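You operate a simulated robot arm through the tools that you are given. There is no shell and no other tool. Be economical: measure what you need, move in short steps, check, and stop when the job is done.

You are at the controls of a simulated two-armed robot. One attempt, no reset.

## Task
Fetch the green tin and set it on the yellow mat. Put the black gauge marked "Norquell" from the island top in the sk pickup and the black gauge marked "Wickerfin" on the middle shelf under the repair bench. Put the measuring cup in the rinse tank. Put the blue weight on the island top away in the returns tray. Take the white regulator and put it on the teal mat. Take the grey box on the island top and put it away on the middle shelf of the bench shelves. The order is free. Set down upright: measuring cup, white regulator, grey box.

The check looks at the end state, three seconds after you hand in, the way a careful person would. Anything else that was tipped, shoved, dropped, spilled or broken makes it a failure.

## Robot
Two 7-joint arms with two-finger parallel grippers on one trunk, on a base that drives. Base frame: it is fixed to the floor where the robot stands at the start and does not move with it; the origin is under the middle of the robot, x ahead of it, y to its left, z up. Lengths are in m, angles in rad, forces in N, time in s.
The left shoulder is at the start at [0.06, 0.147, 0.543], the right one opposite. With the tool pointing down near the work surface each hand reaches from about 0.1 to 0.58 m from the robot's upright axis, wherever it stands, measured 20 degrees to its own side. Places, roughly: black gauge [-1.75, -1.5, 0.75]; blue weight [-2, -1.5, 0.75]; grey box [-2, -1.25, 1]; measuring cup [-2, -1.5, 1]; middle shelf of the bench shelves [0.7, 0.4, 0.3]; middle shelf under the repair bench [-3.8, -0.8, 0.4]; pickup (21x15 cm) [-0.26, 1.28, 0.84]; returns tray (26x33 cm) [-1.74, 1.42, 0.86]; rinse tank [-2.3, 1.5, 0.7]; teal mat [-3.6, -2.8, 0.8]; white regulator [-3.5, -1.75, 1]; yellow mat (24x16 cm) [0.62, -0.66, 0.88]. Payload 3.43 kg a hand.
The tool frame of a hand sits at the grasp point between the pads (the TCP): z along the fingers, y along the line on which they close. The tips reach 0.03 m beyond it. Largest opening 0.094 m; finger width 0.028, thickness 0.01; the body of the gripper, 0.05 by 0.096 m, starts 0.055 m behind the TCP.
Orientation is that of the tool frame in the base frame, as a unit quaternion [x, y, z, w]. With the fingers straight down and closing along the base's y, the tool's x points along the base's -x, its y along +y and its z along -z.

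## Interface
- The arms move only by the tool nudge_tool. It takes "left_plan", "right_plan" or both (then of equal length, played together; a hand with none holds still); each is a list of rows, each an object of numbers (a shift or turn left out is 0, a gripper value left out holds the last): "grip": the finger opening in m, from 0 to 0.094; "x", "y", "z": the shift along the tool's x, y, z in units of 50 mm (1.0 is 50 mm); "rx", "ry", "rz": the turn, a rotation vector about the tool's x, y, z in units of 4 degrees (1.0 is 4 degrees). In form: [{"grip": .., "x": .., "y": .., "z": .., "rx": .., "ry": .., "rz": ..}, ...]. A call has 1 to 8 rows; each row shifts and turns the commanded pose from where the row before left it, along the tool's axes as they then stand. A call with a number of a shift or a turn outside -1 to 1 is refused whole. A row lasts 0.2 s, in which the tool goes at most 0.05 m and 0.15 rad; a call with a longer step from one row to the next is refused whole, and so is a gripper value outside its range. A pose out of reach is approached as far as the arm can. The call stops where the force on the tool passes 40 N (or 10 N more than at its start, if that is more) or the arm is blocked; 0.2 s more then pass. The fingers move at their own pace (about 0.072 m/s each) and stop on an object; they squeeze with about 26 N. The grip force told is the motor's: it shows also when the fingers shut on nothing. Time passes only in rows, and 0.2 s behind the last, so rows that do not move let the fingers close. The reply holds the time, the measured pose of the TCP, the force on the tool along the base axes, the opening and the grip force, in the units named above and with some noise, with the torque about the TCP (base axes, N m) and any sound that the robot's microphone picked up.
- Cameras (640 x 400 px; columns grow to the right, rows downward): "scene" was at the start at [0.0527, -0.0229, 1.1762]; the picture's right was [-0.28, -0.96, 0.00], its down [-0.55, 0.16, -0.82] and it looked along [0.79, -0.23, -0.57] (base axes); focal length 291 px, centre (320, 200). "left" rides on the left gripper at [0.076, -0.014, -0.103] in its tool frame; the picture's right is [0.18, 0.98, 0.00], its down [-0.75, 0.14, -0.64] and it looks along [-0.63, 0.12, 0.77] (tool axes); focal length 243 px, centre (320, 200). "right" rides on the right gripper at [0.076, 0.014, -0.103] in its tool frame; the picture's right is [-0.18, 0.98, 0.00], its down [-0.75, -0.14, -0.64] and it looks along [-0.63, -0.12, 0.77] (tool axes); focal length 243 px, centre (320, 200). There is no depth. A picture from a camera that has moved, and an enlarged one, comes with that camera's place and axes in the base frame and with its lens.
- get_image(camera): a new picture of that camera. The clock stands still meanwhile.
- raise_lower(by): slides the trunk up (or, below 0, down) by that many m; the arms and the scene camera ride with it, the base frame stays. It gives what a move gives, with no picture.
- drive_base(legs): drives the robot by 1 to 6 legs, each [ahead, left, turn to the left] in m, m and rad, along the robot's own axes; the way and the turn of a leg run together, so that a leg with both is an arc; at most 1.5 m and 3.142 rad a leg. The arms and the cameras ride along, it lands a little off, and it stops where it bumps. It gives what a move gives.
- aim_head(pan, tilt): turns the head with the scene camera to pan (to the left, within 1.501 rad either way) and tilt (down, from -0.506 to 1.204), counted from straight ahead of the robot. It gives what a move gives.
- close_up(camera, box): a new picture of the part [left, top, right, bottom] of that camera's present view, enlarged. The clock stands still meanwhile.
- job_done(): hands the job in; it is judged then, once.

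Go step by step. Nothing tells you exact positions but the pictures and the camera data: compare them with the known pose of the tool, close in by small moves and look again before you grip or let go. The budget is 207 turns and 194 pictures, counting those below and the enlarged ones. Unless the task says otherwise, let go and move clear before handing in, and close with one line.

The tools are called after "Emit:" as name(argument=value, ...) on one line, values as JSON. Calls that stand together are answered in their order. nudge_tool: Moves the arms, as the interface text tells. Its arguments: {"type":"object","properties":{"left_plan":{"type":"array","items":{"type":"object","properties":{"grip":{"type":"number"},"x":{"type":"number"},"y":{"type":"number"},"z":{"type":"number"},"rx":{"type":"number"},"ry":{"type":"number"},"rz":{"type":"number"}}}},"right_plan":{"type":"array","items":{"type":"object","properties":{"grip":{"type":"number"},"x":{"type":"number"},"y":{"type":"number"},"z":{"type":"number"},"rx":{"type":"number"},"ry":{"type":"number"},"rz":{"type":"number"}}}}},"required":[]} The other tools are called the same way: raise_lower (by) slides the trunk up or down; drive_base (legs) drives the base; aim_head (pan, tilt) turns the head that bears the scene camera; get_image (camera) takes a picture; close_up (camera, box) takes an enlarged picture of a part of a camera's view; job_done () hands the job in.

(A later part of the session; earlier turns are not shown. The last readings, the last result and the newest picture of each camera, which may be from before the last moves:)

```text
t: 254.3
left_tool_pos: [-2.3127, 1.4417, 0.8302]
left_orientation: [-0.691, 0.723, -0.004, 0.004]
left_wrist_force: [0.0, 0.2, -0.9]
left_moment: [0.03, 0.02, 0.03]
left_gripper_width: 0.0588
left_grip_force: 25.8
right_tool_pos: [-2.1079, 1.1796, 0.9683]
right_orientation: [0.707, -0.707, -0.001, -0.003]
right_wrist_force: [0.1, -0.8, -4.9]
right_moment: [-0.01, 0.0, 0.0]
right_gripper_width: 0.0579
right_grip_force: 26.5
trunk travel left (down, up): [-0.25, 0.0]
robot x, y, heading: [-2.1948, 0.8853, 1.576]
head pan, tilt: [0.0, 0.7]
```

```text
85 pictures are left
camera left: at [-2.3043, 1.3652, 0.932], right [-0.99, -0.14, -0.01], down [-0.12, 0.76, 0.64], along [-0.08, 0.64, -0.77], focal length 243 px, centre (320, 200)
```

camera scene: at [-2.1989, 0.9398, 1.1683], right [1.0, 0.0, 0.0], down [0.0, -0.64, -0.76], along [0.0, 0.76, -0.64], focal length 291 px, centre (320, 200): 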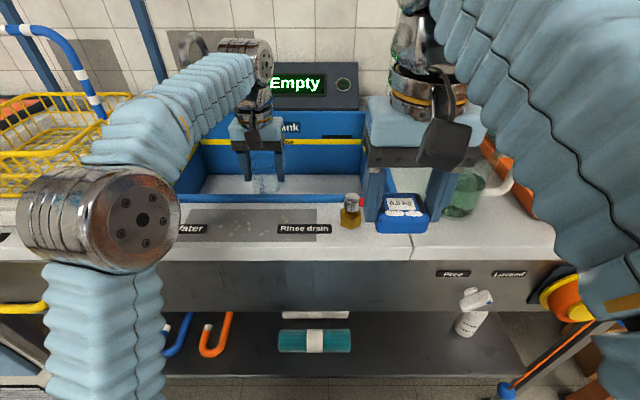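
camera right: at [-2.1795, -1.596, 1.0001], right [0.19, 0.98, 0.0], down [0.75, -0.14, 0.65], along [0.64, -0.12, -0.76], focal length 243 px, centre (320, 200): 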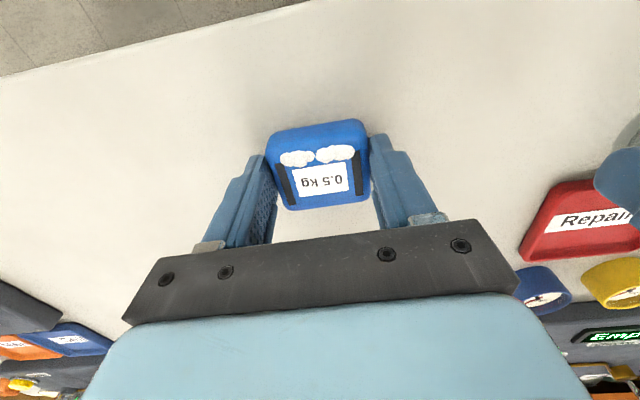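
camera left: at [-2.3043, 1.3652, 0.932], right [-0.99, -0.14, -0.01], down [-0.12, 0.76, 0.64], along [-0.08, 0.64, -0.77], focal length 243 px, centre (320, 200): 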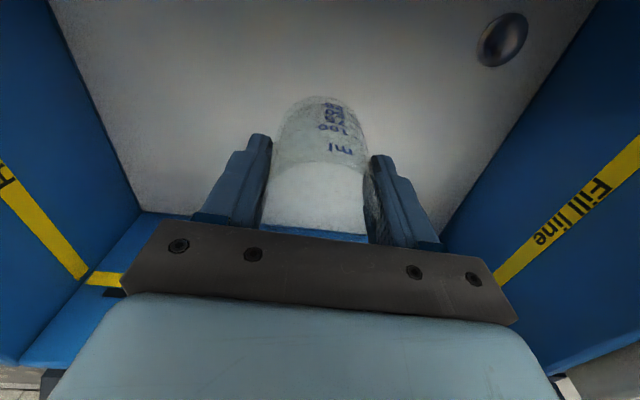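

Still free. I continue down in smaller steps toward the tank floor.

Emit:
nudge_tool(left_plan=[{"z": 0.4}, {"z": 0.4}, {"z": 0.1}, {"z": 0.1}, {"z": 0.1}, {}])

Emit:
get_image(camera="scene")

Emit:
get_image(camera="left")

```text
t: 255.7
left_tool_pos: [-2.3139, 1.4417, 0.7753]
left_orientation: [-0.692, 0.722, -0.004, 0.005]
left_wrist_force: [-0.1, -0.7, -0.9]
left_moment: [0.02, 0.01, 0.01]
left_gripper_width: 0.0584
left_grip_force: 25.9
right_tool_pos: [-2.1055, 1.1792, 0.9675]
right_orientation: [0.708, -0.706, -0.001, -0.003]
right_wrist_force: [-0.9, -0.1, -4.6]
right_moment: [-0.03, -0.01, 0.02]
right_gripper_width: 0.0576
right_grip_force: 25.6
trunk travel left (down, up): [-0.25, 0.0]
robot x, y, heading: [-2.1963, 0.8843, 1.57]
head pan, tilt: [0.0, 0.7]
```

```text
84 pictures are left
camera scene: at [-2.1988, 0.9397, 1.1683], right [1.0, 0.0, 0.0], down [0.0, -0.64, -0.76], along [0.0, 0.76, -0.64], focal length 291 px, centre (320, 200)
```

scene: 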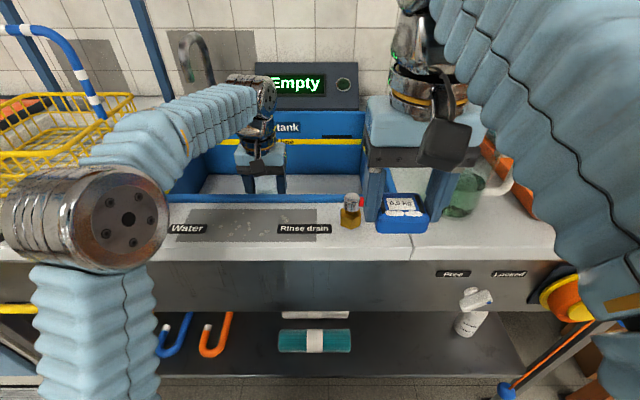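

```text
83 pictures are left
camera left: at [-2.3043, 1.3649, 0.8775], right [-0.99, -0.14, -0.01], down [-0.12, 0.76, 0.64], along [-0.08, 0.64, -0.77], focal length 243 px, centre (320, 200)
```

left: 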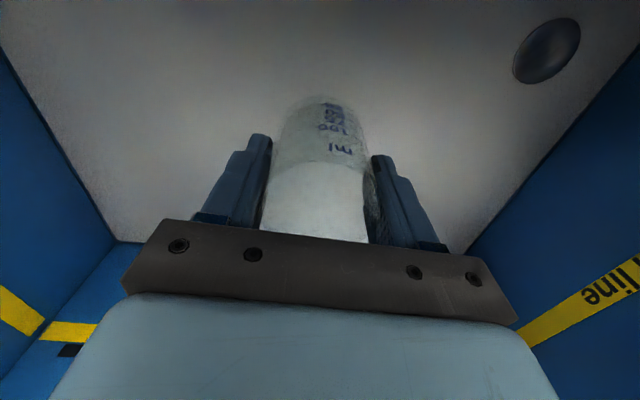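

No contact yet. I continue in 5 mm steps.

Emit:
nudge_tool(left_plan=[{"z": 0.1}, {"z": 0.1}, {"z": 0.1}, {"z": 0.1}, {}])

Emit:
get_image(camera="left")

```text
t: 256.9
left_tool_pos: [-2.3136, 1.4411, 0.757]
left_orientation: [-0.691, 0.722, -0.004, 0.004]
left_wrist_force: [-0.5, 0.5, 0.3]
left_moment: [-0.04, -0.01, -0.02]
left_gripper_width: 0.0585
left_grip_force: 25.5
right_tool_pos: [-2.1062, 1.181, 0.9675]
right_orientation: [0.708, -0.706, -0.001, -0.003]
right_wrist_force: [1.0, -0.1, -4.2]
right_moment: [-0.01, 0.04, 0.02]
right_gripper_width: 0.0579
right_grip_force: 26.0
trunk travel left (down, up): [-0.25, 0.0]
robot x, y, heading: [-2.1975, 0.8809, 1.572]
head pan, tilt: [0.0, 0.7]
```

```text
82 pictures are left
camera left: at [-2.3031, 1.3651, 0.8576], right [-0.99, -0.14, -0.01], down [-0.12, 0.76, 0.64], along [-0.08, 0.64, -0.77], focal length 243 px, centre (320, 200)
```

left: 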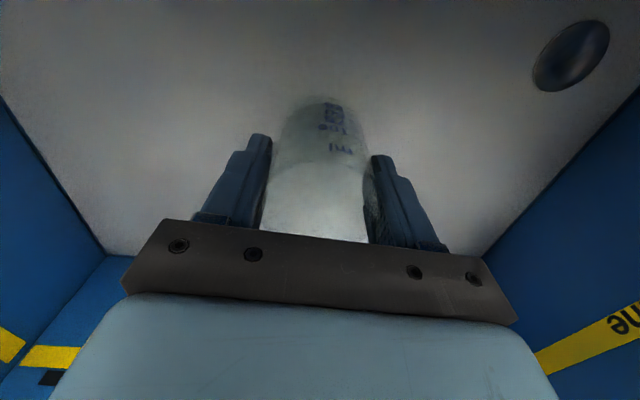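

Emit:
nudge_tool(left_plan=[{"z": 0.06}, {"z": 0.06}, {"z": 0.06}, {"z": 0.06}, {}])

```text
t: 258.1
left_tool_pos: [-2.3132, 1.4421, 0.743]
left_orientation: [-0.691, 0.723, -0.004, 0.005]
left_wrist_force: [0.1, -0.1, -0.8]
left_moment: [0.0, 0.01, -0.04]
left_gripper_width: 0.0584
left_grip_force: 26.1
right_tool_pos: [-2.107, 1.1807, 0.9676]
right_orientation: [0.708, -0.706, -0.001, -0.003]
right_wrist_force: [-0.2, -0.3, -5.7]
right_moment: [-0.03, -0.02, -0.01]
right_gripper_width: 0.0576
right_grip_force: 25.9
trunk travel left (down, up): [-0.25, 0.0]
robot x, y, heading: [-2.1964, 0.8808, 1.57]
head pan, tilt: [0.0, 0.7]
```

Triangulating the drain puts the floor at about z 0.68, so contact is near. I keep going in 3 mm steps.

Emit:
nudge_tool(left_plan=[{"z": 0.05}, {"z": 0.05}, {"z": 0.05}, {"z": 0.05}, {}])

Emit:
get_image(camera="left")

```text
t: 259.3
left_tool_pos: [-2.3121, 1.4419, 0.7355]
left_orientation: [-0.691, 0.723, -0.002, 0.007]
left_wrist_force: [-3.7, 4.8, 25.9]
left_moment: [0.1, 0.53, -0.05]
left_gripper_width: 0.0589
left_grip_force: 26.5
right_tool_pos: [-2.1062, 1.1794, 0.9675]
right_orientation: [0.708, -0.707, -0.003, -0.003]
right_wrist_force: [0.1, -0.5, -4.4]
right_moment: [-0.04, 0.01, -0.01]
right_gripper_width: 0.0581
right_grip_force: 26.3
trunk travel left (down, up): [-0.25, 0.0]
robot x, y, heading: [-2.1964, 0.8838, 1.569]
head pan, tilt: [0.0, 0.7]
```

```text
81 pictures are left
camera left: at [-2.3029, 1.3643, 0.8373], right [-0.99, -0.14, -0.01], down [-0.12, 0.76, 0.65], along [-0.08, 0.64, -0.76], focal length 243 px, centre (320, 200)
```

left: 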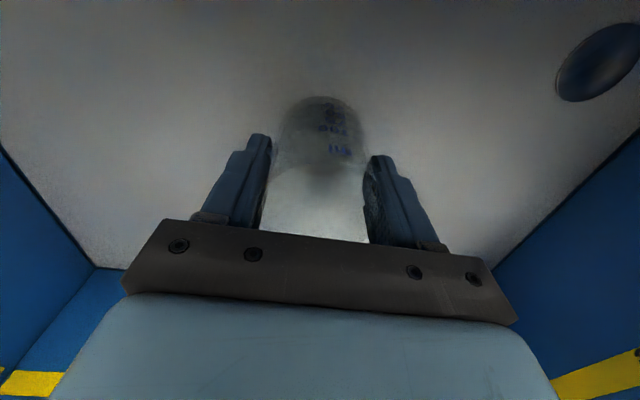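

Contact with the floor. I relieve the pressure slightly and open the fingers.

Emit:
nudge_tool(left_plan=[{"z": -0.05}, {}, {"grip": 0.065}, {"grip": 0.08}, {"grip": 0.094}, {}])

Emit:
get_image(camera="left")

```text
t: 260.7
left_tool_pos: [-2.3135, 1.4412, 0.7353]
left_orientation: [-0.691, 0.723, -0.003, 0.004]
left_wrist_force: [-0.3, 0.2, -0.2]
left_moment: [-0.02, 0.02, -0.01]
left_gripper_width: 0.0941
left_grip_force: 0.2
right_tool_pos: [-2.106, 1.1806, 0.9675]
right_orientation: [0.707, -0.707, -0.002, -0.003]
right_wrist_force: [-0.5, -0.1, -4.6]
right_moment: [-0.02, 0.01, -0.02]
right_gripper_width: 0.0579
right_grip_force: 25.9
trunk travel left (down, up): [-0.25, 0.0]
robot x, y, heading: [-2.1956, 0.8807, 1.571]
head pan, tilt: [0.0, 0.7]
```

```text
80 pictures are left
camera left: at [-2.3032, 1.3651, 0.8376], right [-0.99, -0.14, -0.01], down [-0.12, 0.76, 0.64], along [-0.08, 0.64, -0.77], focal length 243 px, centre (320, 200)
```

left: 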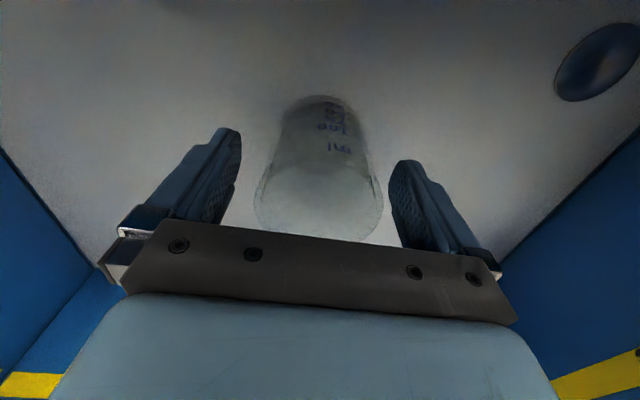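

The cup stands upright in the tank. I raise the hand straight out.

Emit:
nudge_tool(left_plan=[{"z": -0.8}, {"z": -0.8}, {"z": -0.8}, {"z": -0.8}, {"z": -0.5, "x": 0.5}, {"z": -0.5, "x": 0.7}, {"z": -0.2, "x": 0.7}, {}])

Emit:
drive_base(legs=[[-0.25, 0, 0]])

Emit:
aim_head(pan=-0.5, tilt=0.55)

Emit:
get_image(camera="scene")

```text
t: 262.5
left_tool_pos: [-2.3198, 1.345, 0.9548]
left_orientation: [-0.691, 0.723, -0.004, 0.005]
left_wrist_force: [1.3, 1.0, 1.1]
left_moment: [0.01, 0.01, -0.01]
left_gripper_width: 0.094
left_grip_force: 0.0
right_tool_pos: [-2.106, 1.1803, 0.9669]
right_orientation: [0.707, -0.707, -0.001, -0.002]
right_wrist_force: [-0.2, -0.5, -4.6]
right_moment: [-0.02, 0.04, 0.01]
right_gripper_width: 0.0577
right_grip_force: 25.8
trunk travel left (down, up): [-0.25, 0.0]
robot x, y, heading: [-2.1953, 0.8838, 1.573]
head pan, tilt: [0.0, 0.7]
```

```text
t: 264.3
left_tool_pos: [-2.3198, 1.0941, 0.9538]
left_orientation: [-0.693, 0.721, -0.004, 0.006]
left_wrist_force: [-0.5, 0.0, -0.9]
left_moment: [0.0, -0.01, 0.04]
left_gripper_width: 0.0941
left_grip_force: 0.0
right_tool_pos: [-2.1073, 0.9287, 0.9678]
right_orientation: [0.709, -0.705, -0.001, -0.003]
right_wrist_force: [-1.2, 0.0, -5.4]
right_moment: [-0.06, -0.02, 0.0]
right_gripper_width: 0.0578
right_grip_force: 26.3
trunk travel left (down, up): [-0.25, 0.0]
robot x, y, heading: [-2.1957, 0.6306, 1.573]
head pan, tilt: [0.0, 0.7]
```

```text
t: 265.3
left_tool_pos: [-2.32, 1.0942, 0.956]
left_orientation: [-0.693, 0.721, -0.004, 0.005]
left_wrist_force: [-0.5, 0.5, -0.3]
left_moment: [0.0, -0.02, 0.0]
left_gripper_width: 0.094
left_grip_force: 0.1
right_tool_pos: [-2.1058, 0.9293, 0.9675]
right_orientation: [0.71, -0.705, -0.001, -0.003]
right_wrist_force: [0.4, -0.4, -5.4]
right_moment: [-0.02, -0.01, 0.01]
right_gripper_width: 0.0578
right_grip_force: 26.1
trunk travel left (down, up): [-0.25, 0.0]
robot x, y, heading: [-2.195, 0.6325, 1.571]
head pan, tilt: [-0.499, 0.55]
```

```text
79 pictures are left
camera scene: at [-2.1555, 0.6824, 1.1814], right [0.88, -0.47, 0.0], down [-0.25, -0.46, -0.85], along [0.4, 0.75, -0.52], focal length 291 px, centre (320, 200)
```

scene: 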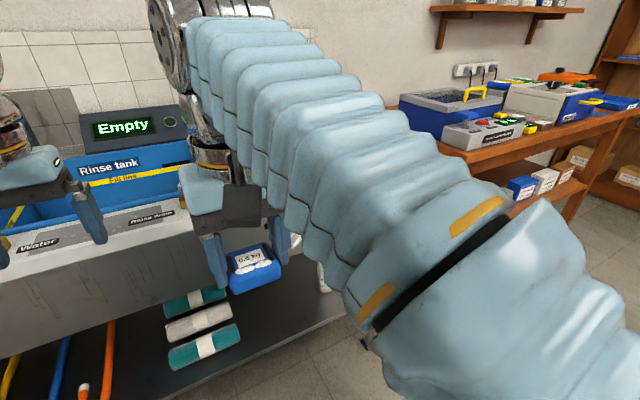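

Cup done. Now the returns tray: I strafe east and look.

Emit:
drive_base(legs=[[0, -0.4, 0], [0.1, 0, 0]])

Emit:
aim_head(pan=0.1, tilt=0.6)

Emit:
get_image(camera="scene")

Emit:
get_image(camera="right")

```text
t: 268.5
left_tool_pos: [-1.9224, 1.1951, 0.954]
left_orientation: [-0.692, 0.722, -0.004, 0.005]
left_wrist_force: [0.5, -0.2, 0.7]
left_moment: [0.04, -0.05, -0.02]
left_gripper_width: 0.0941
left_grip_force: 0.0
right_tool_pos: [-1.7104, 1.0286, 0.9662]
right_orientation: [0.708, -0.706, -0.001, -0.003]
right_wrist_force: [0.4, 0.7, -4.8]
right_moment: [0.02, -0.02, 0.04]
right_gripper_width: 0.0579
right_grip_force: 26.0
trunk travel left (down, up): [-0.25, 0.0]
robot x, y, heading: [-1.8048, 0.7331, 1.57]
head pan, tilt: [-0.499, 0.55]
```

```text
t: 269.5
left_tool_pos: [-1.9224, 1.1944, 0.9543]
left_orientation: [-0.691, 0.723, -0.004, 0.005]
left_wrist_force: [1.4, 0.4, 0.6]
left_moment: [0.02, 0.01, -0.01]
left_gripper_width: 0.0939
left_grip_force: 0.0
right_tool_pos: [-1.7102, 1.0297, 0.9674]
right_orientation: [0.707, -0.707, -0.002, -0.003]
right_wrist_force: [0.1, 0.1, -4.7]
right_moment: [-0.01, 0.02, -0.01]
right_gripper_width: 0.0578
right_grip_force: 25.8
trunk travel left (down, up): [-0.25, 0.0]
robot x, y, heading: [-1.8015, 0.7331, 1.569]
head pan, tilt: [0.099, 0.6]
```

```text
78 pictures are left
camera scene: at [-1.8121, 0.7918, 1.177], right [1.0, 0.1, 0.0], down [0.06, -0.56, -0.82], along [-0.08, 0.82, -0.57], focal length 291 px, centre (320, 200)
```

scene: 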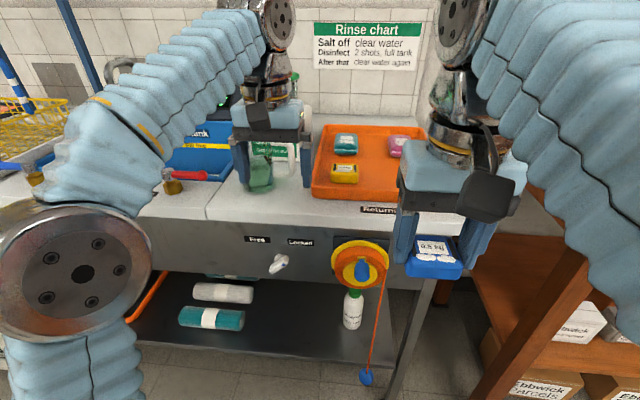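

```text
77 pictures are left
camera right: at [-1.7244, 0.9528, 1.069], right [-0.98, 0.18, 0.0], down [0.14, 0.75, 0.65], along [0.12, 0.64, -0.76], focal length 243 px, centre (320, 200)
```

right: 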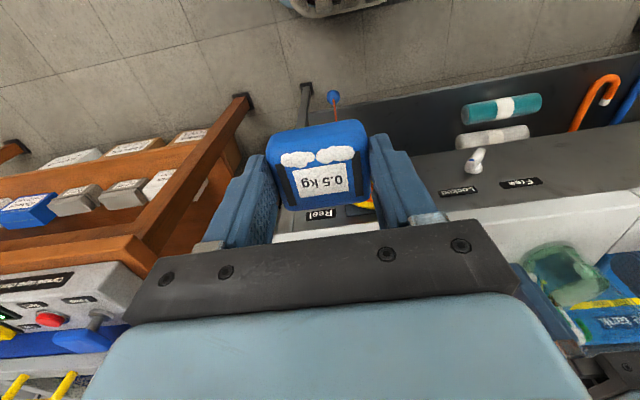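

The tray's front-right quarter is free: target (-1.69, 1.32). I pull the left hand away from the green jug, drive up and reach out with the right.

Emit:
nudge_tool(left_plan=[{"x": 0.9}, {"x": 0.9}, {"x": 0.9}, {}])

Emit:
drive_base(legs=[[0.14, -0.02, 0]])

Emit:
nudge_tool(right_plan=[{"x": -0.8, "z": 0.1}, {"x": -0.8, "z": 0.1}, {"x": -0.7, "z": 0.1}, {"x": -0.6}, {}])

Emit:
get_image(camera="right")

Emit:
get_image(camera="scene")

```text
t: 270.5
left_tool_pos: [-1.93, 1.0612, 0.9561]
left_orientation: [-0.692, 0.722, -0.004, 0.005]
left_wrist_force: [-0.1, -1.1, 0.6]
left_moment: [0.02, 0.04, 0.01]
left_gripper_width: 0.094
left_grip_force: 0.0
right_tool_pos: [-1.7114, 1.0287, 0.9683]
right_orientation: [0.708, -0.707, -0.001, -0.003]
right_wrist_force: [0.0, 0.0, -4.4]
right_moment: [-0.03, 0.02, -0.01]
right_gripper_width: 0.0579
right_grip_force: 26.2
trunk travel left (down, up): [-0.25, 0.0]
robot x, y, heading: [-1.8033, 0.7309, 1.573]
head pan, tilt: [0.099, 0.6]
```

```text
t: 271.8
left_tool_pos: [-1.9089, 1.2022, 0.9549]
left_orientation: [-0.691, 0.722, -0.004, 0.005]
left_wrist_force: [-0.2, 0.5, 0.4]
left_moment: [0.06, -0.02, -0.02]
left_gripper_width: 0.0942
left_grip_force: 0.0
right_tool_pos: [-1.691, 1.1693, 0.9672]
right_orientation: [0.708, -0.706, -0.001, -0.003]
right_wrist_force: [-0.3, -0.6, -5.3]
right_moment: [-0.02, 0.02, 0.03]
right_gripper_width: 0.0576
right_grip_force: 25.7
trunk travel left (down, up): [-0.25, 0.0]
robot x, y, heading: [-1.7839, 0.8684, 1.571]
head pan, tilt: [0.099, 0.6]
```

```text
t: 273.0
left_tool_pos: [-1.9103, 1.2019, 0.9561]
left_orientation: [-0.692, 0.722, -0.004, 0.005]
left_wrist_force: [0.2, 0.1, -0.3]
left_moment: [-0.02, 0.0, -0.01]
left_gripper_width: 0.0938
left_grip_force: 0.1
right_tool_pos: [-1.6903, 1.3156, 0.9529]
right_orientation: [0.707, -0.707, -0.002, -0.002]
right_wrist_force: [0.0, 0.0, -4.6]
right_moment: [-0.02, -0.03, 0.03]
right_gripper_width: 0.0576
right_grip_force: 25.8
trunk travel left (down, up): [-0.25, 0.0]
robot x, y, heading: [-1.78, 0.8735, 1.57]
head pan, tilt: [0.099, 0.6]
```

```text
76 pictures are left
camera right: at [-1.7034, 1.2379, 1.055], right [-0.98, 0.18, 0.0], down [0.14, 0.75, 0.65], along [0.12, 0.64, -0.76], focal length 243 px, centre (320, 200)
```

right: 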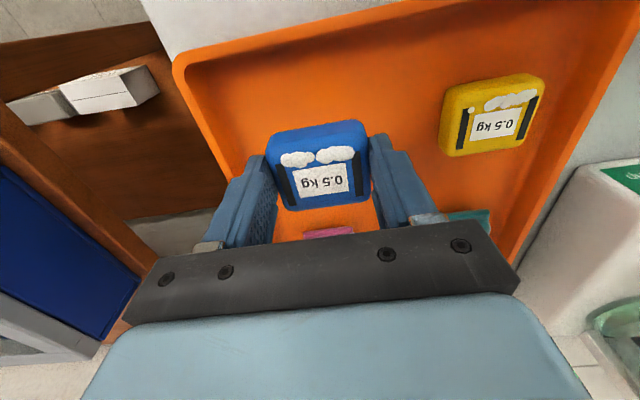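

```text
75 pictures are left
camera scene: at [-1.7924, 0.9319, 1.1769], right [0.99, 0.1, 0.0], down [0.06, -0.56, -0.82], along [-0.08, 0.82, -0.57], focal length 291 px, centre (320, 200)
```

scene: 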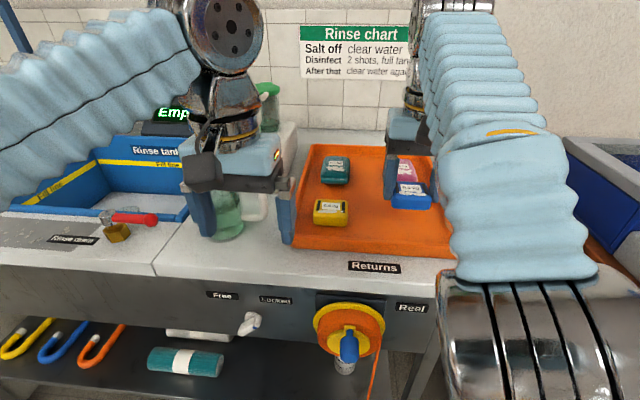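

The weight hovers over the free spot. I lower until contact, release a little, and rise.

Emit:
nudge_tool(right_plan=[{"z": 0.4}, {"z": 0.3}, {"z": 0.1}, {"z": 0.06}, {}])

Emit:
get_image(camera="right")

```text
t: 274.2
left_tool_pos: [-1.9091, 1.2014, 0.9551]
left_orientation: [-0.692, 0.722, -0.004, 0.005]
left_wrist_force: [0.4, -1.0, -0.4]
left_moment: [0.01, 0.0, 0.0]
left_gripper_width: 0.0941
left_grip_force: 0.1
right_tool_pos: [-1.6913, 1.3151, 0.9094]
right_orientation: [0.707, -0.707, -0.001, -0.002]
right_wrist_force: [-0.3, -0.1, -5.2]
right_moment: [-0.02, -0.03, -0.03]
right_gripper_width: 0.0578
right_grip_force: 26.0
trunk travel left (down, up): [-0.25, 0.0]
robot x, y, heading: [-1.7817, 0.8739, 1.57]
head pan, tilt: [0.099, 0.6]
```

```text
74 pictures are left
camera right: at [-1.704, 1.238, 1.0114], right [-0.98, 0.18, 0.0], down [0.14, 0.75, 0.65], along [0.12, 0.64, -0.76], focal length 243 px, centre (320, 200)
```

right: 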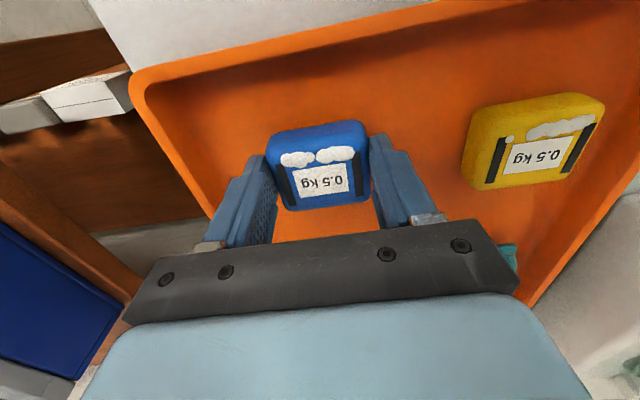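

Emit:
nudge_tool(right_plan=[{"z": 0.06}, {"z": 0.06}, {"z": 0.06}, {}])

```text
t: 275.2
left_tool_pos: [-1.9101, 1.2022, 0.9562]
left_orientation: [-0.692, 0.722, -0.003, 0.006]
left_wrist_force: [-0.7, 0.2, 0.3]
left_moment: [0.02, 0.02, 0.0]
left_gripper_width: 0.094
left_grip_force: 0.0
right_tool_pos: [-1.69, 1.3138, 0.9017]
right_orientation: [0.707, -0.707, -0.002, -0.004]
right_wrist_force: [1.1, 5.6, 23.6]
right_moment: [0.18, 0.0, 0.04]
right_gripper_width: 0.0578
right_grip_force: 26.4
trunk travel left (down, up): [-0.25, 0.0]
robot x, y, heading: [-1.7815, 0.8712, 1.574]
head pan, tilt: [0.099, 0.6]
```

Contact. I open just enough and rise straight up.

Emit:
nudge_tool(right_plan=[{"z": -0.04}, {"grip": 0.07}, {"grip": 0.08}, {}, {"z": -0.6}, {"z": -0.6}, {"x": 0.5}, {}])

Emit:
get_image(camera="right")

```text
t: 277.0
left_tool_pos: [-1.9104, 1.2015, 0.9556]
left_orientation: [-0.691, 0.723, -0.004, 0.005]
left_wrist_force: [0.2, 0.3, -0.7]
left_moment: [-0.02, -0.02, 0.0]
left_gripper_width: 0.094
left_grip_force: 0.1
right_tool_pos: [-1.6908, 1.2885, 0.9647]
right_orientation: [0.708, -0.706, -0.001, -0.002]
right_wrist_force: [0.2, -0.4, 0.2]
right_moment: [-0.02, -0.01, -0.02]
right_gripper_width: 0.0803
right_grip_force: 0.1
trunk travel left (down, up): [-0.25, 0.0]
robot x, y, heading: [-1.7834, 0.8763, 1.57]
head pan, tilt: [0.099, 0.6]
```

```text
73 pictures are left
camera right: at [-1.7045, 1.2117, 1.0663], right [-0.98, 0.18, 0.0], down [0.14, 0.75, 0.65], along [0.12, 0.64, -0.76], focal length 243 px, centre (320, 200)
```

right: 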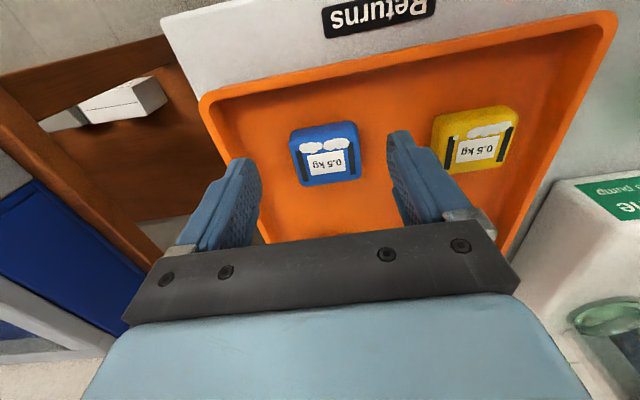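

The blue weight lies in the returns tray. Back to the west side of the island for the grey box and the Norquell gauge.

Emit:
drive_base(legs=[[-0.42, 0, 0], [0, 1.03, 0], [0, 0, -1.57], [0, -1.4, 0], [0, -0.32, 0]])

Emit:
aim_head(pan=0.1, tilt=0.55)

Emit:
get_image(camera="scene")

```text
t: 296.7
left_tool_pos: [-2.4521, -1.1359, 0.9561]
left_orientation: [0.005, 1.0, -0.006, 0.001]
left_wrist_force: [0.7, 0.2, -0.3]
left_moment: [-0.01, -0.01, 0.01]
left_gripper_width: 0.0939
left_grip_force: 0.1
right_tool_pos: [-2.3568, -1.3537, 0.9646]
right_orientation: [-0.019, 1.0, -0.001, 0.002]
right_wrist_force: [0.0, -0.1, 0.4]
right_moment: [-0.01, 0.01, 0.02]
right_gripper_width: 0.0798
right_grip_force: 0.0
trunk travel left (down, up): [-0.25, 0.0]
robot x, y, heading: [-2.7739, -1.2757, 0.036]
head pan, tilt: [0.099, 0.6]
```

```text
t: 297.3
left_tool_pos: [-2.452, -1.1376, 0.9565]
left_orientation: [0.006, 1.0, -0.007, 0.001]
left_wrist_force: [-0.6, -0.2, -0.2]
left_moment: [0.0, 0.0, -0.01]
left_gripper_width: 0.0938
left_grip_force: 0.0
right_tool_pos: [-2.3583, -1.3529, 0.9658]
right_orientation: [-0.019, 1.0, -0.001, 0.002]
right_wrist_force: [-0.1, 0.2, -0.4]
right_moment: [-0.02, 0.01, -0.03]
right_gripper_width: 0.0802
right_grip_force: 0.1
trunk travel left (down, up): [-0.25, 0.0]
robot x, y, heading: [-2.7758, -1.2755, 0.036]
head pan, tilt: [0.099, 0.55]
```

```text
72 pictures are left
camera scene: at [-2.7203, -1.2634, 1.1815], right [0.13, -0.99, 0.0], down [-0.52, -0.07, -0.85], along [0.84, 0.11, -0.52], focal length 291 px, centre (320, 200)
```

scene: 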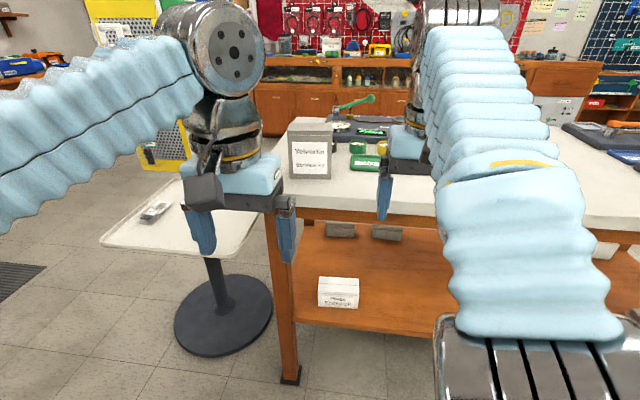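

Emit:
close_up(camera="scene", box=[270, 105, 370, 190])

```text
4.71 times, centred on (320, 148) of scene
camera zoom: at [-2.7203, -1.2634, 1.1815], right [0.13, -0.99, 0.0], down [-0.52, -0.07, -0.85], along [0.84, 0.11, -0.52], focal length 1369 px, centre (320, 447)
```

zoom: 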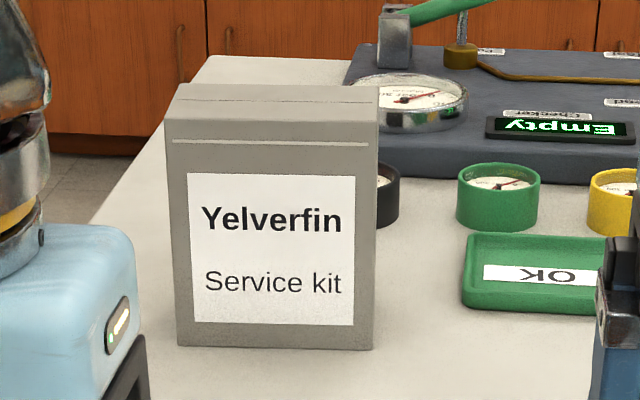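

The box is about 10 cm wide in y and 5.7 cm deep in x, top at z≈0.978. I'll grip it front-to-back: turn the left wrist, tuck in the right hand, and slide in from the north.

Emit:
nudge_tool(left_plan=[{"rz": 1}, {"rz": 1}, {"rz": 1}, {"rz": 1}, {"rz": 1}, {"rz": 1}, {"rz": 1}, {"rz": 1}], right_plan=[{"x": 0.9}, {"x": 0.9}, {"x": 0.9}, {}, {}, {}, {}, {}])

Emit:
nudge_tool(left_plan=[{"rz": 1}, {"rz": 1}, {"rz": 1}, {"rz": 1}, {"rz": 1}, {"rz": 1}, {"rz": 1}, {"rz": 1}])

Emit:
nudge_tool(left_plan=[{"rz": 1}, {"rz": 1}, {"rz": 1}, {"rz": 1}, {"rz": 1}, {"rz": 0.25}, {}])

Emit:
drive_base(legs=[[0.0, 0.11, -0.036], [0.27, 0, 0]])

Emit:
get_image(camera="left")

```text
t: 299.1
left_tool_pos: [-2.4516, -1.137, 0.9563]
left_orientation: [0.281, 0.96, -0.005, 0.002]
left_wrist_force: [0.7, -0.2, -0.5]
left_moment: [0.01, 0.0, 0.0]
left_gripper_width: 0.094
left_grip_force: 0.0
right_tool_pos: [-2.4924, -1.358, 0.9657]
right_orientation: [-0.018, 1.0, -0.001, 0.002]
right_wrist_force: [-0.5, -1.0, -0.2]
right_moment: [-0.01, 0.0, -0.04]
right_gripper_width: 0.0801
right_grip_force: 0.0
trunk travel left (down, up): [-0.25, 0.0]
robot x, y, heading: [-2.7781, -1.2776, 0.039]
head pan, tilt: [0.099, 0.55]
```

```text
t: 300.9
left_tool_pos: [-2.4518, -1.1362, 0.9566]
left_orientation: [0.534, 0.845, -0.005, 0.004]
left_wrist_force: [0.0, -1.3, 0.1]
left_moment: [0.01, 0.02, 0.05]
left_gripper_width: 0.094
left_grip_force: 0.1
right_tool_pos: [-2.4919, -1.3569, 0.9641]
right_orientation: [-0.018, 1.0, -0.001, 0.003]
right_wrist_force: [0.4, 0.0, 0.7]
right_moment: [0.02, 0.0, 0.0]
right_gripper_width: 0.0799
right_grip_force: 0.0
trunk travel left (down, up): [-0.25, 0.0]
robot x, y, heading: [-2.7773, -1.2736, 0.036]
head pan, tilt: [0.099, 0.55]
```

```text
t: 302.5
left_tool_pos: [-2.4533, -1.1362, 0.9553]
left_orientation: [0.68, 0.734, -0.003, 0.005]
left_wrist_force: [-0.7, -0.2, 0.1]
left_moment: [-0.01, 0.02, -0.06]
left_gripper_width: 0.094
left_grip_force: 0.1
right_tool_pos: [-2.4917, -1.3567, 0.9654]
right_orientation: [-0.018, 1.0, 0.0, 0.001]
right_wrist_force: [-0.7, 0.4, -0.3]
right_moment: [0.04, -0.02, 0.0]
right_gripper_width: 0.08
right_grip_force: 0.1
trunk travel left (down, up): [-0.25, 0.0]
robot x, y, heading: [-2.7788, -1.2753, 0.031]
head pan, tilt: [0.099, 0.55]
```

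```text
t: 305.2
left_tool_pos: [-2.1796, -1.0382, 0.9553]
left_orientation: [0.694, 0.72, -0.004, 0.005]
left_wrist_force: [0.0, 0.7, -0.6]
left_moment: [-0.01, -0.03, -0.04]
left_gripper_width: 0.0941
left_grip_force: 0.1
right_tool_pos: [-2.2286, -1.2566, 0.9665]
right_orientation: [0.001, 1.0, -0.001, 0.003]
right_wrist_force: [-0.3, 0.1, 1.0]
right_moment: [0.0, 0.01, -0.03]
right_gripper_width: 0.0799
right_grip_force: 0.0
trunk travel left (down, up): [-0.25, 0.0]
robot x, y, heading: [-2.5077, -1.1623, -0.003]
head pan, tilt: [0.099, 0.55]
```

```text
70 pictures are left
camera left: at [-2.1961, -0.9604, 1.0567], right [0.98, 0.22, 0.0], down [0.17, -0.74, 0.65], along [0.14, -0.64, -0.76], focal length 243 px, centre (320, 200)
```

left: 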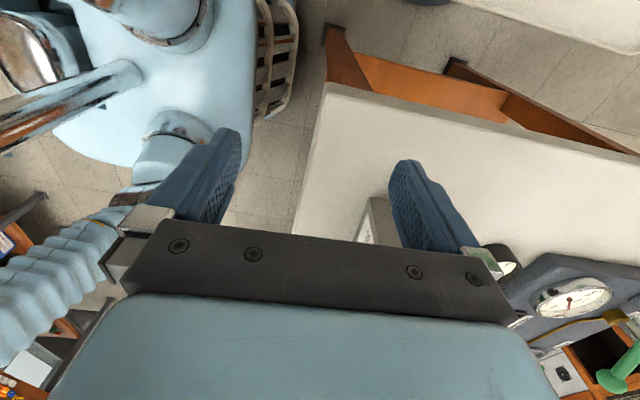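

I move the hand forward beside the box and check alignment before sliding.

Emit:
nudge_tool(left_plan=[{"y": 0.7}, {"y": 0.7}, {"y": 0.62}, {}])

Emit:
get_image(camera="left")

Emit:
close_up(camera="scene", box=[160, 80, 400, 230])

```text
t: 306.2
left_tool_pos: [-2.0762, -1.0324, 0.956]
left_orientation: [0.694, 0.72, -0.004, 0.004]
left_wrist_force: [0.5, -0.2, -0.1]
left_moment: [-0.02, 0.0, -0.03]
left_gripper_width: 0.0939
left_grip_force: 0.1
right_tool_pos: [-2.2272, -1.2569, 0.9649]
right_orientation: [0.002, 1.0, -0.001, 0.002]
right_wrist_force: [-0.4, 0.3, -0.7]
right_moment: [-0.03, -0.02, 0.0]
right_gripper_width: 0.08
right_grip_force: 0.0
trunk travel left (down, up): [-0.25, 0.0]
robot x, y, heading: [-2.5105, -1.1629, -0.003]
head pan, tilt: [0.099, 0.55]
```

```text
69 pictures are left
camera left: at [-2.0938, -0.9556, 1.0566], right [0.98, 0.22, 0.0], down [0.17, -0.74, 0.65], along [0.14, -0.64, -0.76], focal length 243 px, centre (320, 200)
```

left: 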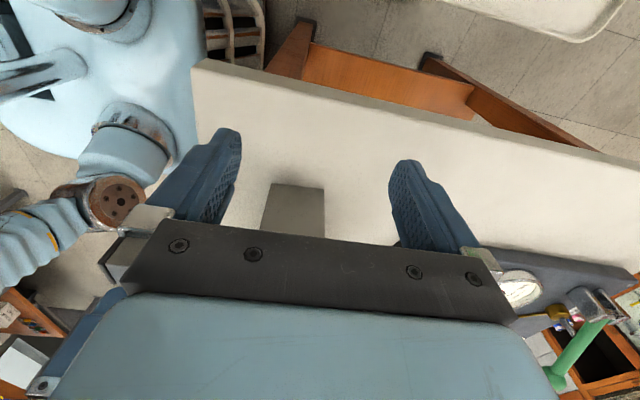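

```text
2.67 times, centred on (280, 155) of scene
camera zoom: at [-2.4521, -1.154, 1.1815], right [0.09, -1.0, 0.0], down [-0.52, -0.05, -0.85], along [0.85, 0.08, -0.52], focal length 776 px, centre (427, 320)
```

zoom: 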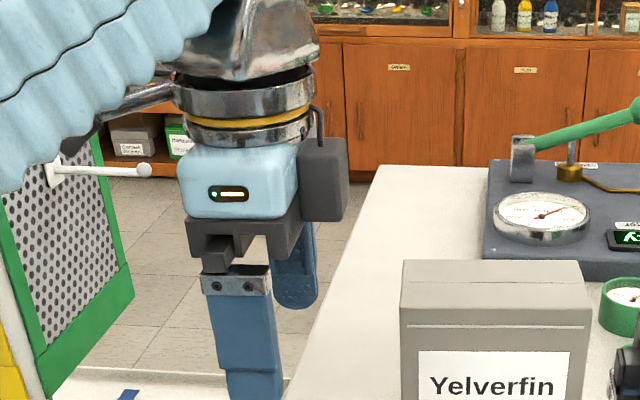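

The box lies between the finger planes. I trim the yaw, then strafe 12 cm south to straddle it.

Emit:
nudge_tool(left_plan=[{"rz": -0.9, "y": -0.12}, {}])

Emit:
drive_base(legs=[[0.0, -0.12, 0]])

Emit:
get_image(camera="left")

```text
t: 306.8
left_tool_pos: [-2.0825, -1.0341, 0.9554]
left_orientation: [0.671, 0.742, -0.004, 0.005]
left_wrist_force: [0.0, 0.6, -0.1]
left_moment: [-0.01, 0.0, 0.01]
left_gripper_width: 0.094
left_grip_force: 0.0
right_tool_pos: [-2.2277, -1.2568, 0.9649]
right_orientation: [0.002, 1.0, -0.001, 0.002]
right_wrist_force: [0.5, -0.1, 0.6]
right_moment: [-0.01, 0.01, -0.02]
right_gripper_width: 0.0803
right_grip_force: 0.0
trunk travel left (down, up): [-0.25, 0.0]
robot x, y, heading: [-2.5089, -1.1656, -0.007]
head pan, tilt: [0.099, 0.55]
```

```text
t: 308.1
left_tool_pos: [-2.0835, -1.1556, 0.9551]
left_orientation: [0.671, 0.742, -0.004, 0.004]
left_wrist_force: [-0.5, -0.2, 0.5]
left_moment: [0.0, -0.04, -0.03]
left_gripper_width: 0.0941
left_grip_force: 0.1
right_tool_pos: [-2.2274, -1.3781, 0.9658]
right_orientation: [0.002, 1.0, 0.0, 0.001]
right_wrist_force: [-0.4, 1.0, 0.4]
right_moment: [0.01, 0.05, -0.01]
right_gripper_width: 0.08
right_grip_force: 0.0
trunk travel left (down, up): [-0.25, 0.0]
robot x, y, heading: [-2.5084, -1.2847, -0.001]
head pan, tilt: [0.099, 0.55]
```

```text
67 pictures are left
camera left: at [-2.1054, -1.0809, 1.0567], right [0.96, 0.28, 0.0], down [0.22, -0.73, 0.65], along [0.18, -0.63, -0.76], focal length 243 px, centre (320, 200)
```

left: 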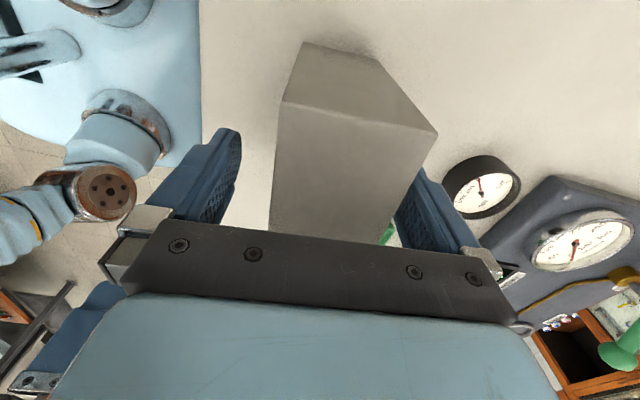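

Straddled: the box is centred within ~5 mm. I close and lift a little.

Emit:
nudge_tool(left_plan=[{"y": 0.1}, {"grip": 0.07}, {"grip": 0.06}, {"grip": 0.05}, {"grip": 0.045}, {"grip": 0.045}, {}])

Emit:
nudge_tool(left_plan=[{"z": -0.4}, {"z": -0.3}, {}])

Emit:
get_image(camera="scene")

```text
t: 309.7
left_tool_pos: [-2.0792, -1.1572, 0.9549]
left_orientation: [0.67, 0.742, -0.004, 0.004]
left_wrist_force: [-0.1, 1.1, 1.3]
left_moment: [0.0, 0.02, -0.07]
left_gripper_width: 0.0591
left_grip_force: 26.1
right_tool_pos: [-2.2287, -1.3793, 0.9642]
right_orientation: [0.002, 1.0, 0.0, 0.003]
right_wrist_force: [-0.3, 0.3, 0.9]
right_moment: [0.0, 0.01, -0.01]
right_gripper_width: 0.0803
right_grip_force: 0.1
trunk travel left (down, up): [-0.25, 0.0]
robot x, y, heading: [-2.5117, -1.2896, -0.003]
head pan, tilt: [0.099, 0.55]
```

```text
t: 310.5
left_tool_pos: [-2.0779, -1.1563, 0.9748]
left_orientation: [0.671, 0.742, -0.005, 0.005]
left_wrist_force: [-0.2, -0.2, -2.1]
left_moment: [0.01, 0.03, 0.02]
left_gripper_width: 0.0595
left_grip_force: 25.9
left hand out of reach, approached as far as the arm can: row 2
right_tool_pos: [-2.2285, -1.3801, 0.9638]
right_orientation: [0.002, 1.0, -0.001, 0.003]
right_wrist_force: [0.2, 0.7, -0.2]
right_moment: [0.04, 0.02, -0.05]
right_gripper_width: 0.08
right_grip_force: 0.0
trunk travel left (down, up): [-0.25, 0.0]
robot x, y, heading: [-2.5113, -1.2881, -0.001]
head pan, tilt: [0.099, 0.55]
```

```text
66 pictures are left
camera scene: at [-2.4527, -1.2774, 1.1815], right [0.1, -1.0, 0.0], down [-0.52, -0.05, -0.85], along [0.85, 0.08, -0.52], focal length 291 px, centre (320, 200)
```

scene: 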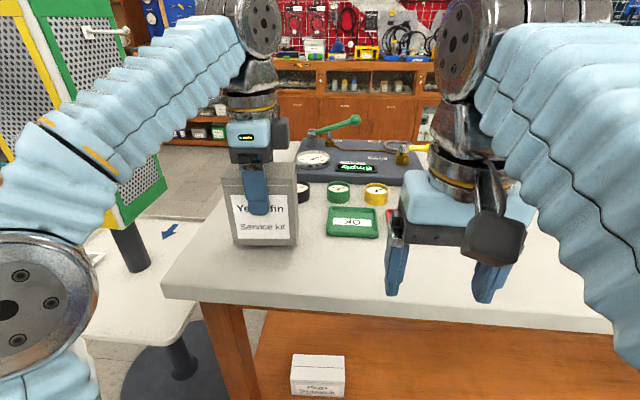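

The box is lifted. I'll pull back slightly, un-yaw so that its narrow side is lateral, set it down on the island, and regrasp it with a pitched hand suitable for the low shelf.

Emit:
nudge_tool(left_plan=[{"y": -0.6, "z": -0.2}, {"rz": -1}, {"rz": -1}, {"rz": -1}, {"rz": -1}, {"rz": -1}, {"rz": -1}, {"rz": -1}])

Emit:
nudge_tool(left_plan=[{"rz": -1}, {"rz": -1}, {"rz": -1}, {"rz": -1}, {"rz": -1}, {"rz": -1}, {"rz": -1}, {"rz": -1}])

Emit:
nudge_tool(left_plan=[{"rz": -1}, {"rz": -1}, {"rz": -1}, {"rz": -1}, {"rz": -1}, {"rz": -1}, {}])

Emit:
get_image(camera="scene")

```text
t: 312.3
left_tool_pos: [-2.1071, -1.1583, 0.9858]
left_orientation: [0.471, 0.882, -0.005, 0.003]
left_wrist_force: [-0.6, 0.2, -2.2]
left_moment: [-0.02, -0.04, 0.01]
left_gripper_width: 0.0592
left_grip_force: 26.0
right_tool_pos: [-2.2283, -1.3793, 0.965]
right_orientation: [0.001, 1.0, -0.001, 0.002]
right_wrist_force: [0.6, 0.1, 1.0]
right_moment: [0.0, 0.0, -0.02]
right_gripper_width: 0.0799
right_grip_force: 0.1
trunk travel left (down, up): [-0.25, 0.0]
robot x, y, heading: [-2.5118, -1.2879, -0.004]
head pan, tilt: [0.099, 0.55]
```

```text
t: 314.1
left_tool_pos: [-2.1068, -1.1592, 0.9854]
left_orientation: [0.209, 0.978, -0.005, 0.002]
left_wrist_force: [0.4, 0.4, -2.3]
left_moment: [0.02, 0.0, -0.02]
left_gripper_width: 0.0594
left_grip_force: 25.7
right_tool_pos: [-2.2286, -1.3803, 0.9653]
right_orientation: [0.001, 1.0, -0.001, 0.003]
right_wrist_force: [0.9, 0.6, 0.6]
right_moment: [-0.01, -0.02, 0.0]
right_gripper_width: 0.0798
right_grip_force: 0.0
trunk travel left (down, up): [-0.25, 0.0]
robot x, y, heading: [-2.5083, -1.2887, -0.004]
head pan, tilt: [0.099, 0.55]
```

```text
t: 315.7
left_tool_pos: [-2.1077, -1.1574, 0.9857]
left_orientation: [0.001, 1.0, -0.005, 0.0]
left_wrist_force: [0.5, 0.0, -2.3]
left_moment: [0.04, -0.03, -0.05]
left_gripper_width: 0.0593
left_grip_force: 26.0
right_tool_pos: [-2.2289, -1.3806, 0.9667]
right_orientation: [0.001, 1.0, -0.001, 0.003]
right_wrist_force: [0.2, 0.2, 0.0]
right_moment: [-0.03, 0.03, 0.0]
right_gripper_width: 0.0801
right_grip_force: 0.0
trunk travel left (down, up): [-0.25, 0.0]
robot x, y, heading: [-2.512, -1.2883, -0.006]
head pan, tilt: [0.099, 0.55]
```

```text
65 pictures are left
camera scene: at [-2.4527, -1.2774, 1.1815], right [0.1, -1.0, 0.0], down [-0.52, -0.05, -0.85], along [0.85, 0.08, -0.52], focal length 291 px, centre (320, 200)
```

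scene: 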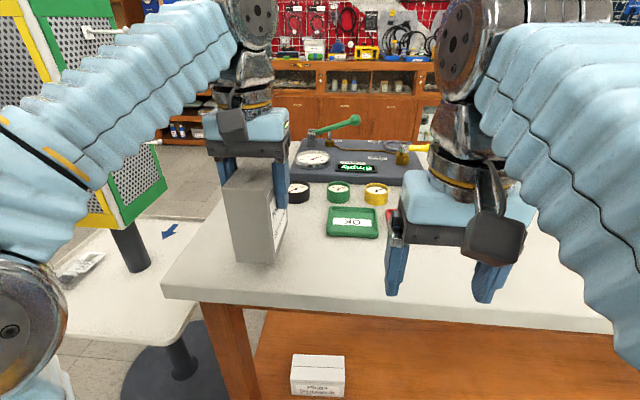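

Now the box's narrow side is lateral. I lower it to the table and release.

Emit:
nudge_tool(left_plan=[{"z": 0.3}, {"z": 0.2}, {"z": 0.08}, {"z": 0.06}, {}])

```text
t: 316.9
left_tool_pos: [-2.1087, -1.1603, 0.9554]
left_orientation: [0.001, 1.0, -0.007, 0.002]
left_wrist_force: [-0.3, -0.2, 13.4]
left_moment: [0.36, -0.75, 0.01]
left_gripper_width: 0.0591
left_grip_force: 25.7
right_tool_pos: [-2.2275, -1.3797, 0.964]
right_orientation: [0.001, 1.0, 0.0, 0.003]
right_wrist_force: [0.1, 0.1, -1.1]
right_moment: [0.01, 0.0, 0.02]
right_gripper_width: 0.08
right_grip_force: 0.0
trunk travel left (down, up): [-0.25, 0.0]
robot x, y, heading: [-2.5073, -1.288, -0.002]
head pan, tilt: [0.099, 0.55]
```

The box rests on the table. I open, rise 8 mm, and pitch the hand 44° around it.

Emit:
nudge_tool(left_plan=[{"z": -0.03}, {"grip": 0.07}, {"grip": 0.094}, {}, {"z": -0.15}, {"ry": -1}, {"ry": -1}, {"ry": -1}])

Emit:
nudge_tool(left_plan=[{"ry": -1}, {"ry": -1}, {"ry": -1}, {"ry": -1}, {"ry": -1}, {"ry": -1}, {"ry": -1}, {"ry": -1}])

Emit:
get_image(camera="left")

Emit:
close_up(camera="scene", box=[120, 90, 400, 265])

```text
t: 318.7
left_tool_pos: [-2.1084, -1.1598, 0.9635]
left_orientation: [0.0, 0.994, -0.006, 0.106]
left_wrist_force: [-0.5, 0.3, 0.2]
left_moment: [0.01, 0.05, 0.0]
left_gripper_width: 0.0941
left_grip_force: 0.1
right_tool_pos: [-2.2277, -1.3794, 0.965]
right_orientation: [0.002, 1.0, -0.001, 0.003]
right_wrist_force: [0.0, 0.0, 0.2]
right_moment: [-0.02, 0.0, -0.01]
right_gripper_width: 0.0797
right_grip_force: 0.1
trunk travel left (down, up): [-0.25, 0.0]
robot x, y, heading: [-2.5118, -1.2893, -0.002]
head pan, tilt: [0.099, 0.55]
```

```text
t: 320.5
left_tool_pos: [-2.1059, -1.1587, 0.9626]
left_orientation: [-0.001, 0.927, -0.007, 0.376]
left_wrist_force: [0.4, 0.1, 0.6]
left_moment: [-0.01, -0.01, -0.01]
left_gripper_width: 0.094
left_grip_force: 0.0
right_tool_pos: [-2.2289, -1.3801, 0.9652]
right_orientation: [0.002, 1.0, 0.0, 0.003]
right_wrist_force: [0.3, 0.8, -0.3]
right_moment: [-0.01, 0.0, 0.0]
right_gripper_width: 0.0801
right_grip_force: 0.0
trunk travel left (down, up): [-0.25, 0.0]
robot x, y, heading: [-2.5065, -1.2911, 0.0]
head pan, tilt: [0.099, 0.55]
```

```text
64 pictures are left
camera left: at [-2.233, -1.172, 0.9833], right [-0.13, 0.98, -0.14], down [0.09, 0.15, 0.98], along [0.99, 0.11, -0.11], focal length 243 px, centre (320, 200)
```

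left: 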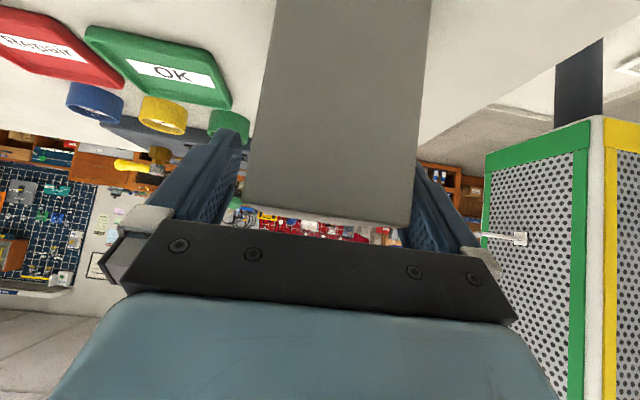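

```text
2.29 times, centred on (260, 178) of scene
camera zoom: at [-2.4528, -1.2775, 1.1815], right [0.1, -1.0, 0.0], down [-0.52, -0.05, -0.85], along [0.85, 0.08, -0.52], focal length 665 px, centre (457, 251)
```

zoom: 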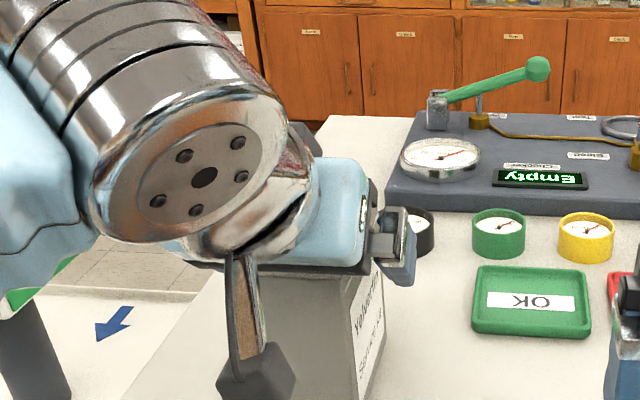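

The box's narrow face is between the fingers. I centre slightly and grip.

Emit:
nudge_tool(left_plan=[{"y": 0.08}, {"grip": 0.07}, {"grip": 0.06}, {"grip": 0.05}, {"grip": 0.045}, {"grip": 0.045}, {}])

Emit:
nudge_tool(left_plan=[{"z": -0.2, "x": -0.2}, {"z": -0.3, "x": -0.1}, {}])

Emit:
get_image(camera="left")

```text
t: 322.1
left_tool_pos: [-2.1078, -1.1558, 0.9635]
left_orientation: [-0.001, 0.927, -0.007, 0.375]
left_wrist_force: [-0.6, -0.3, 0.2]
left_moment: [-0.06, -0.09, -0.04]
left_gripper_width: 0.0597
left_grip_force: 26.7
right_tool_pos: [-2.2291, -1.379, 0.9652]
right_orientation: [0.002, 1.0, 0.001, 0.003]
right_wrist_force: [0.1, 0.4, 0.1]
right_moment: [-0.01, 0.01, -0.03]
right_gripper_width: 0.0799
right_grip_force: 0.0
trunk travel left (down, up): [-0.25, 0.0]
robot x, y, heading: [-2.5134, -1.2898, -0.005]
head pan, tilt: [0.099, 0.55]
```

```text
t: 322.9
left_tool_pos: [-2.1141, -1.1562, 0.9911]
left_orientation: [-0.001, 0.927, -0.006, 0.376]
left_wrist_force: [0.2, -0.3, -2.0]
left_moment: [-0.01, 0.05, 0.0]
left_gripper_width: 0.0593
left_grip_force: 25.7
right_tool_pos: [-2.2285, -1.3796, 0.9652]
right_orientation: [0.002, 1.0, -0.001, 0.003]
right_wrist_force: [0.0, -0.6, 0.9]
right_moment: [0.0, -0.04, 0.03]
right_gripper_width: 0.0801
right_grip_force: 0.0
trunk travel left (down, up): [-0.25, 0.0]
robot x, y, heading: [-2.5118, -1.2902, -0.005]
head pan, tilt: [0.099, 0.55]
```

```text
62 pictures are left
camera left: at [-2.2403, -1.1691, 1.0103], right [-0.13, 0.98, -0.14], down [0.1, 0.15, 0.98], along [0.99, 0.11, -0.11], focal length 243 px, centre (320, 200)
```

left: 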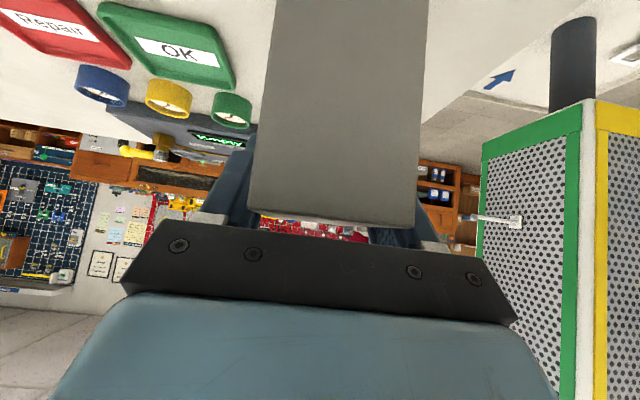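

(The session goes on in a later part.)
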